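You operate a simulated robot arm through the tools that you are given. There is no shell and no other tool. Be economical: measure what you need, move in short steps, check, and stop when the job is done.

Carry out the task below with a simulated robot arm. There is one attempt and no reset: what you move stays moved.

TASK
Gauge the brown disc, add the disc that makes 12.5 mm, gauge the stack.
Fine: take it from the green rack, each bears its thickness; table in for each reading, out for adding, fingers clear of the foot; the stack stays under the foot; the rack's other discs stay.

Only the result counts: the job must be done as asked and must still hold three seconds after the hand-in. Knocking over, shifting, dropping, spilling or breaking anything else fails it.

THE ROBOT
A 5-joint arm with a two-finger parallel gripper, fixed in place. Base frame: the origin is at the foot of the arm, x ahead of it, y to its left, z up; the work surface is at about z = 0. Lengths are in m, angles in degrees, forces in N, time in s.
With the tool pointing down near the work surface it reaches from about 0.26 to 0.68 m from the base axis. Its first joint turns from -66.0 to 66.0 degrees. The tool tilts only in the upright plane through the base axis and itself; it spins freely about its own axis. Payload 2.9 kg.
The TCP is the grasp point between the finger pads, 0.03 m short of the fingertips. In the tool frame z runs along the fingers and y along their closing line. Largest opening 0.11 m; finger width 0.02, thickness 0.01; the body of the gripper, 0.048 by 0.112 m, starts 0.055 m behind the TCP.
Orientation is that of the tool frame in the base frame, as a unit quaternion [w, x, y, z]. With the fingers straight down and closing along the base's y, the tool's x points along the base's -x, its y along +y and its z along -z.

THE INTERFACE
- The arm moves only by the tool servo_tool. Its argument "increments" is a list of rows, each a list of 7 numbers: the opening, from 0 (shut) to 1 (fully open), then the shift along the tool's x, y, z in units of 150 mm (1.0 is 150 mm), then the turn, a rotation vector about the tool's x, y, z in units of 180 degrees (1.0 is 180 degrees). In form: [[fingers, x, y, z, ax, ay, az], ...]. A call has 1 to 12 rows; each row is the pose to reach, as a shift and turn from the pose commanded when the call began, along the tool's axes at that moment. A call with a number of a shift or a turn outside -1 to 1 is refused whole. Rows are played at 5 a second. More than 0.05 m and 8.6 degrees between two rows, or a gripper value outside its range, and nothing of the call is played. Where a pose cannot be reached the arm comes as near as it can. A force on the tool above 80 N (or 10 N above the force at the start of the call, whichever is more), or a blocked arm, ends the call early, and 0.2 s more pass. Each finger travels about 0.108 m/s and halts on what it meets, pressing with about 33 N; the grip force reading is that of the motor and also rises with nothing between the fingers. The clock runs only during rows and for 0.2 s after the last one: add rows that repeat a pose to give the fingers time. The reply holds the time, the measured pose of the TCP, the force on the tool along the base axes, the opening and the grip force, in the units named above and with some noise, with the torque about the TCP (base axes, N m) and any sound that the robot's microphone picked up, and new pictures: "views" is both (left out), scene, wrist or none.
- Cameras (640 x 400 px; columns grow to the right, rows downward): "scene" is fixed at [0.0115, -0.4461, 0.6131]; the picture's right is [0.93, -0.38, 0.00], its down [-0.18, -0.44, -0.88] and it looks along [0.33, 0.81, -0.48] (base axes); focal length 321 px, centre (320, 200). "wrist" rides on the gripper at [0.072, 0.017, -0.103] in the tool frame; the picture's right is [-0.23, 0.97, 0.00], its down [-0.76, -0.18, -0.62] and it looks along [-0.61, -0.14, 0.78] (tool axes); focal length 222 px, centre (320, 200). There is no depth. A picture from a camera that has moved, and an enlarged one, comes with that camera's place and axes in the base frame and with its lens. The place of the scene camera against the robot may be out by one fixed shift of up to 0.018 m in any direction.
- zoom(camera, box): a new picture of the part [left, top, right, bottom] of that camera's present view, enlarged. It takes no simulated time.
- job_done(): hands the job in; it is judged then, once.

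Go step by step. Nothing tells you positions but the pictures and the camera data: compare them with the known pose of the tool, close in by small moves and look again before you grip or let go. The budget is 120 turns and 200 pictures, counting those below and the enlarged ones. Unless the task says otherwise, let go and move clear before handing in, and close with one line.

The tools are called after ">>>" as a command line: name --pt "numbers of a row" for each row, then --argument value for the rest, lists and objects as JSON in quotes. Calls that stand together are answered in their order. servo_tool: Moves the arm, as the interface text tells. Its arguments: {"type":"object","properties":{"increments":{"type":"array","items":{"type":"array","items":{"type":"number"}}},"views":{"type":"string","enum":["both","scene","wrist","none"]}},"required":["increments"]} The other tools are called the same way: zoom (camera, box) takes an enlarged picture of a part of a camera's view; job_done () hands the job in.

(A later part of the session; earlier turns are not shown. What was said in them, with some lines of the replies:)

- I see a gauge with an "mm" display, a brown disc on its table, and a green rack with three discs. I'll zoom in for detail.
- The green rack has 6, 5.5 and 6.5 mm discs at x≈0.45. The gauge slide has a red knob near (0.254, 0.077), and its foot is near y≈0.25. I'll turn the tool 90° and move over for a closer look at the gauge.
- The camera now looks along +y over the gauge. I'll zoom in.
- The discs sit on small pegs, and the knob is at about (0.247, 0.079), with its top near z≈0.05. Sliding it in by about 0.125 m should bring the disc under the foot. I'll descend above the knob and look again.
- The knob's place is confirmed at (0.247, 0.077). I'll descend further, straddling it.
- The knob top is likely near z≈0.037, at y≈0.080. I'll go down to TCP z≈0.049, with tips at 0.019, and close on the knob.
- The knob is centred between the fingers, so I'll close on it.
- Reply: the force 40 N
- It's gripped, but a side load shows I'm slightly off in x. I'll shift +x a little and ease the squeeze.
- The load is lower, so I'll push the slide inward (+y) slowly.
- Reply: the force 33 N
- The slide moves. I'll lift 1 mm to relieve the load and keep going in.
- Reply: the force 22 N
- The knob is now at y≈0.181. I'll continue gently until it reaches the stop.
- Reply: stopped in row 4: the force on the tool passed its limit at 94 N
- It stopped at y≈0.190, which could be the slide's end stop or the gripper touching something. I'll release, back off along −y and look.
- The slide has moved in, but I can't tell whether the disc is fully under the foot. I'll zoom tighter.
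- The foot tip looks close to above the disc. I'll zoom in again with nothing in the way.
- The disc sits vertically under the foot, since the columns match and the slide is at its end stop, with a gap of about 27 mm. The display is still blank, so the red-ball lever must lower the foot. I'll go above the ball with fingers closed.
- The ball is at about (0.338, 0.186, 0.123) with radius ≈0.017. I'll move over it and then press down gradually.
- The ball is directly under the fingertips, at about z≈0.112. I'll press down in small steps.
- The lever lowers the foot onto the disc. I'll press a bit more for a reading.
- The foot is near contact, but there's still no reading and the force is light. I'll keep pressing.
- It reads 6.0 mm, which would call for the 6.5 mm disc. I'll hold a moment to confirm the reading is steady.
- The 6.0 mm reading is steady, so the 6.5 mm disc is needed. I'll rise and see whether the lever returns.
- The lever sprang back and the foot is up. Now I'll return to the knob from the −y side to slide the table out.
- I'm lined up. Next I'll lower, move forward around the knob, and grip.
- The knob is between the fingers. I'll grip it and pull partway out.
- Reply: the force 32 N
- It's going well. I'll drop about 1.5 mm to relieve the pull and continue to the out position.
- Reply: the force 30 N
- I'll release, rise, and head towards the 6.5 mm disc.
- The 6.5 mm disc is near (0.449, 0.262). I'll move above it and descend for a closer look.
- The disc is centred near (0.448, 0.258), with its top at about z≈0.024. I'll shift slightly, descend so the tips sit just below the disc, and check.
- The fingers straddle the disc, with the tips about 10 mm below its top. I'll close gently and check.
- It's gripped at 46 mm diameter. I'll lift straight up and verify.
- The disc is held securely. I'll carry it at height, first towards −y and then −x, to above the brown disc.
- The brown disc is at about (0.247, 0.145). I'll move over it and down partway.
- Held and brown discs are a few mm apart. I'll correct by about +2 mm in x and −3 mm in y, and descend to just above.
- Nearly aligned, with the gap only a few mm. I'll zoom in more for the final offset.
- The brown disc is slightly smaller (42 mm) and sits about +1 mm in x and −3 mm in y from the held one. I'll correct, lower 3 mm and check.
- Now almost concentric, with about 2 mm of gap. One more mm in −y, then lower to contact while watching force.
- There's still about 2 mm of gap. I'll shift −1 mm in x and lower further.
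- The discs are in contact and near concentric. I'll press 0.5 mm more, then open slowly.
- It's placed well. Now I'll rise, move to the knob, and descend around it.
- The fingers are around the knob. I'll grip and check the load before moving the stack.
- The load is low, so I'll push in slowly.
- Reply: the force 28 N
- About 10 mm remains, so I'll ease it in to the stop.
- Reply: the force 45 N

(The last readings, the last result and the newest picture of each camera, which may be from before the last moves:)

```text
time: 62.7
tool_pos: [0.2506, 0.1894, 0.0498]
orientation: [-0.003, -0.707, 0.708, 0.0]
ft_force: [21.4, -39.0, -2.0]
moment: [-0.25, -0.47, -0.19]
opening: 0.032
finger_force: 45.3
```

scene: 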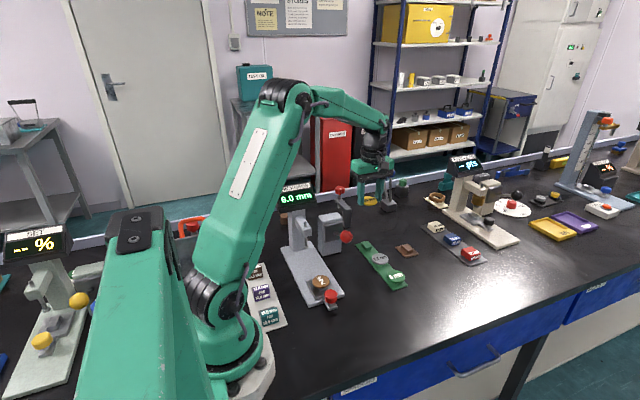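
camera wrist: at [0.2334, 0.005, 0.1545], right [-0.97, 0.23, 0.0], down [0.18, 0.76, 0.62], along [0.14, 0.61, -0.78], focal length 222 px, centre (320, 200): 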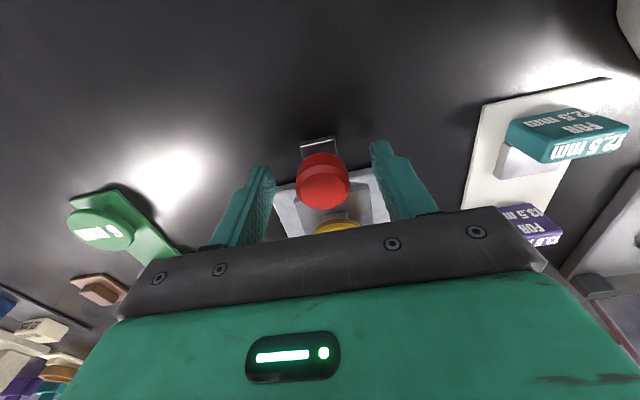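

The slide is at the stop, with 39 N of reaction. I'll relax, release, and back off to check the stack under the foot.

>>> servo_tool --pt "0.27 0.004 -0.008 0 0 0 0" --pt "0.45 0.004 -0.008 0 0 0 0" --pt "0.6 0.004 -0.008 0 0 0 0" --pt "0.6 0.1 -0.008 0 0 0 0" --pt "0.6 0.3 -0.008 -0.05 0 0 0" --pt "0.6 0.5 -0.008 -0.2 0 0 0" --pt "0.6 0.6 -0.008 -0.45 0 0 0" --pt "0.6 0.6 -0.1 -0.7 0 0 0" --pt "0.4 0.6 -0.3 -0.95 0 0 0" --pt "0.2 0.6 -0.5 -1.0 0 0 0" --pt "0 0.6 -0.592 -1.0 0 0 0" --pt "0 0.6 -0.592 -1.0 0 0 0" --views "none"

>>> zoom --camera "scene" --box '[265, 170, 405, 300]'

>>> zoom --camera "scene" --box '[280, 205, 340, 265]'

```text
time: 65.3
tool_pos: [0.3401, 0.1006, 0.1987]
orientation: [0.003, 0.708, -0.707, -0.001]
ft_force: [0.4, 0.5, -0.4]
moment: [0.01, 0.0, 0.0]
opening: 0.0001
finger_force: 33.4
```

```text
3.08 times, centred on (335, 235) of scene
camera zoom: at [0.0115, -0.4461, 0.6131], right [0.93, -0.38, 0.0], down [-0.18, -0.44, -0.88], along [0.33, 0.81, -0.48], focal length 988 px, centre (274, 92)
```

zoom: 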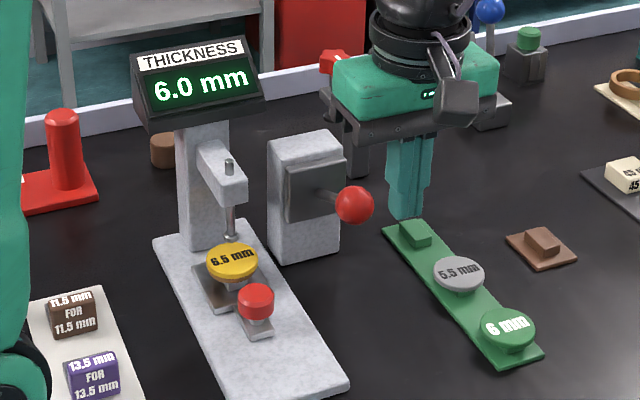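

```text
6.67 times, centred on (310, 235) of scene
camera zoom: at [0.0115, -0.4461, 0.6131], right [0.93, -0.38, 0.0], down [-0.18, -0.44, -0.88], along [0.33, 0.81, -0.48], focal length 2142 px, centre (387, -33)
```

zoom: 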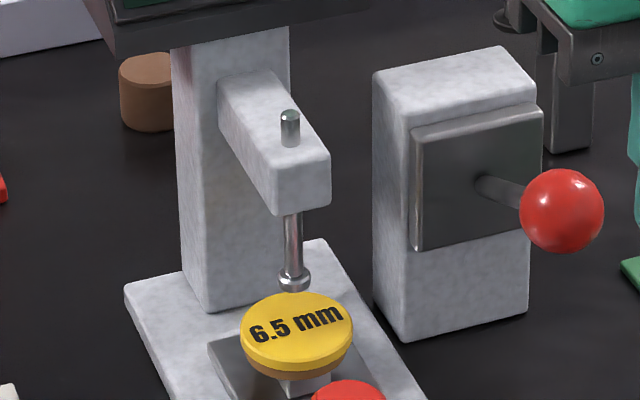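

The stack is neat under the foot. I'll go over the ball again and press the lever.

>>> servo_tool --pt "0 -0.15 0 -0.03 0 0 0" --pt "0 -0.3 0.004 -0.03 0 0 0" --pt "0 -0.45 0.004 -0.03 0 0 0" --pt "0 -0.567 0.004 -0.03 0 0 0" --pt "0 -0.567 0.004 0.1 0 0 0" --pt "0 -0.567 0.004 0.2 0 0 0" --pt "0 -0.567 0.004 0.28 0 0 0" --pt "0 -0.567 0.004 0.32 0 0 0" --pt "0 -0.567 0.004 0.36 0 0 0" --pt "0 -0.567 0.004 0.4 0 0 0" --pt "0 -0.567 0.004 0.4 0 0 0" --views "wrist"

>>> zoom --camera "scene" --box '[265, 170, 405, 300]'

```text
time: 67.7
tool_pos: [0.3372, 0.1853, 0.1395]
orientation: [0.004, 0.708, -0.707, -0.001]
ft_force: [-0.1, -0.8, 1.6]
moment: [-0.02, 0.0, -0.02]
opening: 0.0
finger_force: 32.9
camera wrist: at [0.3197, 0.1135, 0.2434], right [-0.97, 0.23, 0.0], down [0.18, 0.76, 0.62], along [0.14, 0.6, -0.78], focal length 222 px, centre (320, 200)
```

wrist: 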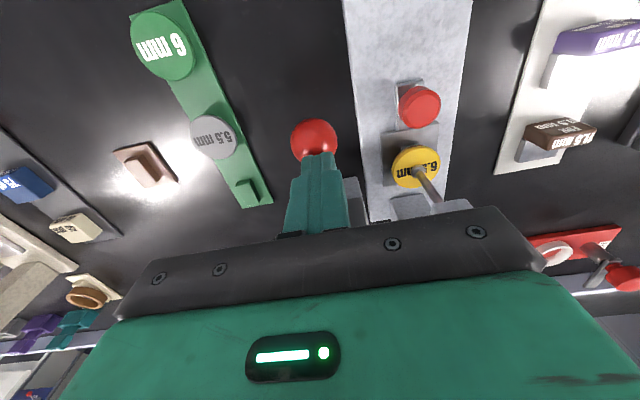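

```text
3.08 times, centred on (335, 235) of scene
camera zoom: at [0.0115, -0.4461, 0.6131], right [0.93, -0.38, 0.0], down [-0.18, -0.44, -0.88], along [0.33, 0.81, -0.48], focal length 988 px, centre (274, 92)
```

zoom: 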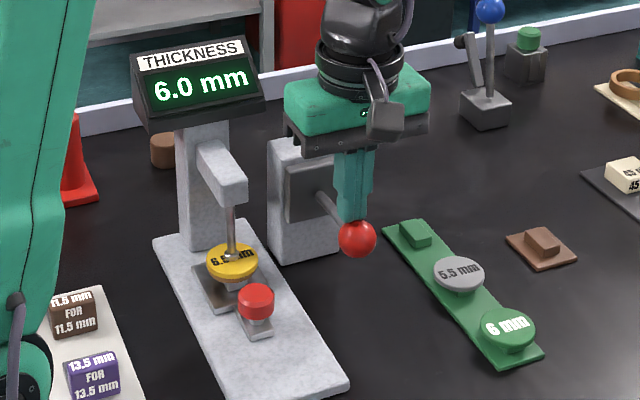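

The foot is at the stack. I'll press further, to the same lever depth as before, and hold.

>>> servo_tool --pt "0 0 0 0.03 0 0 0" --pt "0 0 0 0.06 0 0 0" --pt "0 0 0 0.09 0 0 0" --pt "0 0 0 0.12 0 0 0" --pt "0 0 0 0.15 0 0 0" --pt "0 0 0 0.18 0 0 0" --pt "0 0 0 0.205 0 0 0" --pt "0 0 0 0.22 0 0 0" --pt "0 0 0 0.22 0 0 0" --pt "0 0 0 0.22 0 0 0" --pt "0 0 0 0.22 0 0 0" --pt "0 0 0 0.22 0 0 0" --views "none"

>>> zoom --camera "scene" --box '[265, 170, 405, 300]'

```text
time: 70.3
tool_pos: [0.3395, 0.1857, 0.1058]
orientation: [0.004, 0.708, -0.706, 0.0]
ft_force: [1.2, 0.8, 4.6]
moment: [0.02, -0.05, 0.0]
opening: 0.0
finger_force: 33.2
```

```text
3.08 times, centred on (335, 235) of scene
camera zoom: at [0.0114, -0.4461, 0.6131], right [0.93, -0.38, 0.0], down [-0.18, -0.44, -0.88], along [0.33, 0.81, -0.48], focal length 988 px, centre (274, 92)
```

zoom: 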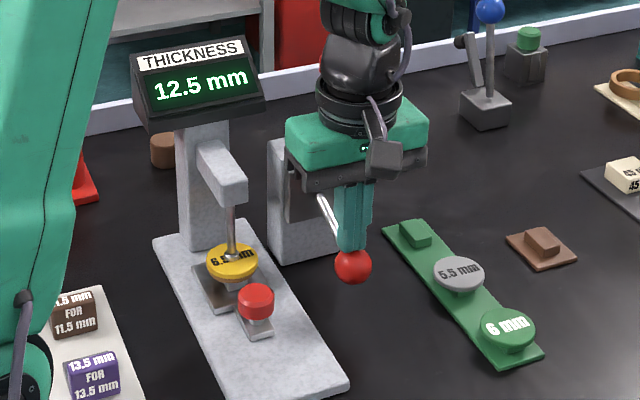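

The stack reads 12.5 mm. I'll release the lever slowly and move clear.

>>> servo_tool --pt "0 0 0 -0.06 0 0 0" --pt "0 0 0 -0.12 0 0 0" --pt "0 0 0 -0.2 0 0 0" --pt "0 0 0 -0.3 0 0 0" --pt "0 0 0 -0.4 0 0 0" --pt "0 0 0 -0.55 0 0 0" --pt "0 0 0 -0.75 0 0 0" --pt "0 0.0 0 -0.95 0 0 0" --pt "0 0.15 0 -1.0 0 0 0" --pt "0 0.3 -0.1 -1.0 0 0 0" --pt "0 0.3 -0.1 -1.0 0 0 0"

>>> zoom --camera "scene" --box '[265, 170, 405, 300]'

```text
time: 72.7
tool_pos: [0.3537, 0.1408, 0.259]
orientation: [0.002, 0.708, -0.707, -0.001]
ft_force: [0.6, 0.1, 1.2]
moment: [-0.03, -0.01, -0.02]
opening: 0.0
finger_force: 32.9
camera wrist: at [0.3362, 0.0691, 0.3617], right [-0.97, 0.23, 0.0], down [0.18, 0.76, 0.62], along [0.14, 0.61, -0.78], focal length 222 px, centre (320, 200)
```

scene: 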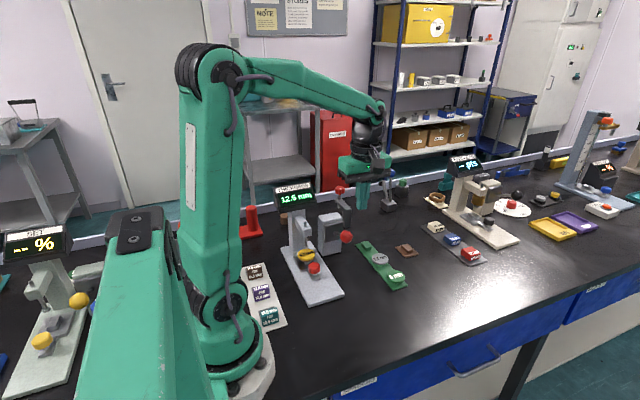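
wrist: 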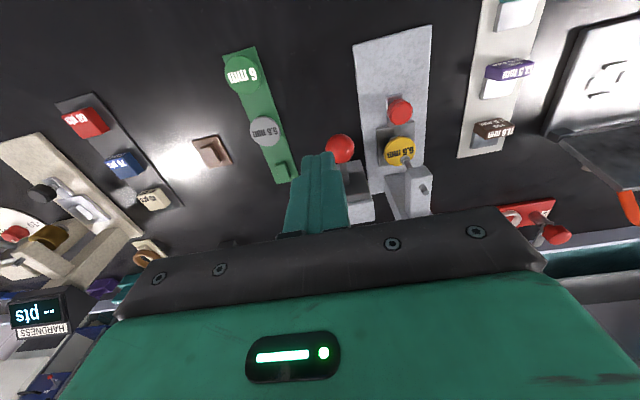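

```text
3.08 times, centred on (335, 235) of scene
camera zoom: at [0.0115, -0.4461, 0.6131], right [0.93, -0.38, 0.0], down [-0.18, -0.44, -0.88], along [0.33, 0.81, -0.48], focal length 988 px, centre (274, 92)
```

zoom: 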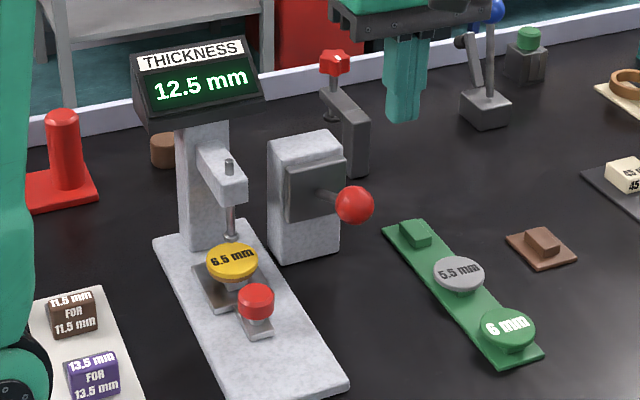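

The display shows 12.5 mm, the stack is under the foot with the table in, the other rack discs haven't moved, and the arm is clear. I'm handing in.

>>> job_done

```text
The job is handed in.
```

The brown disc gauged 6.0 mm, so I added the 6.5 mm disc from the green rack; the stack reads 12.5 mm and stays under the foot with the table in.
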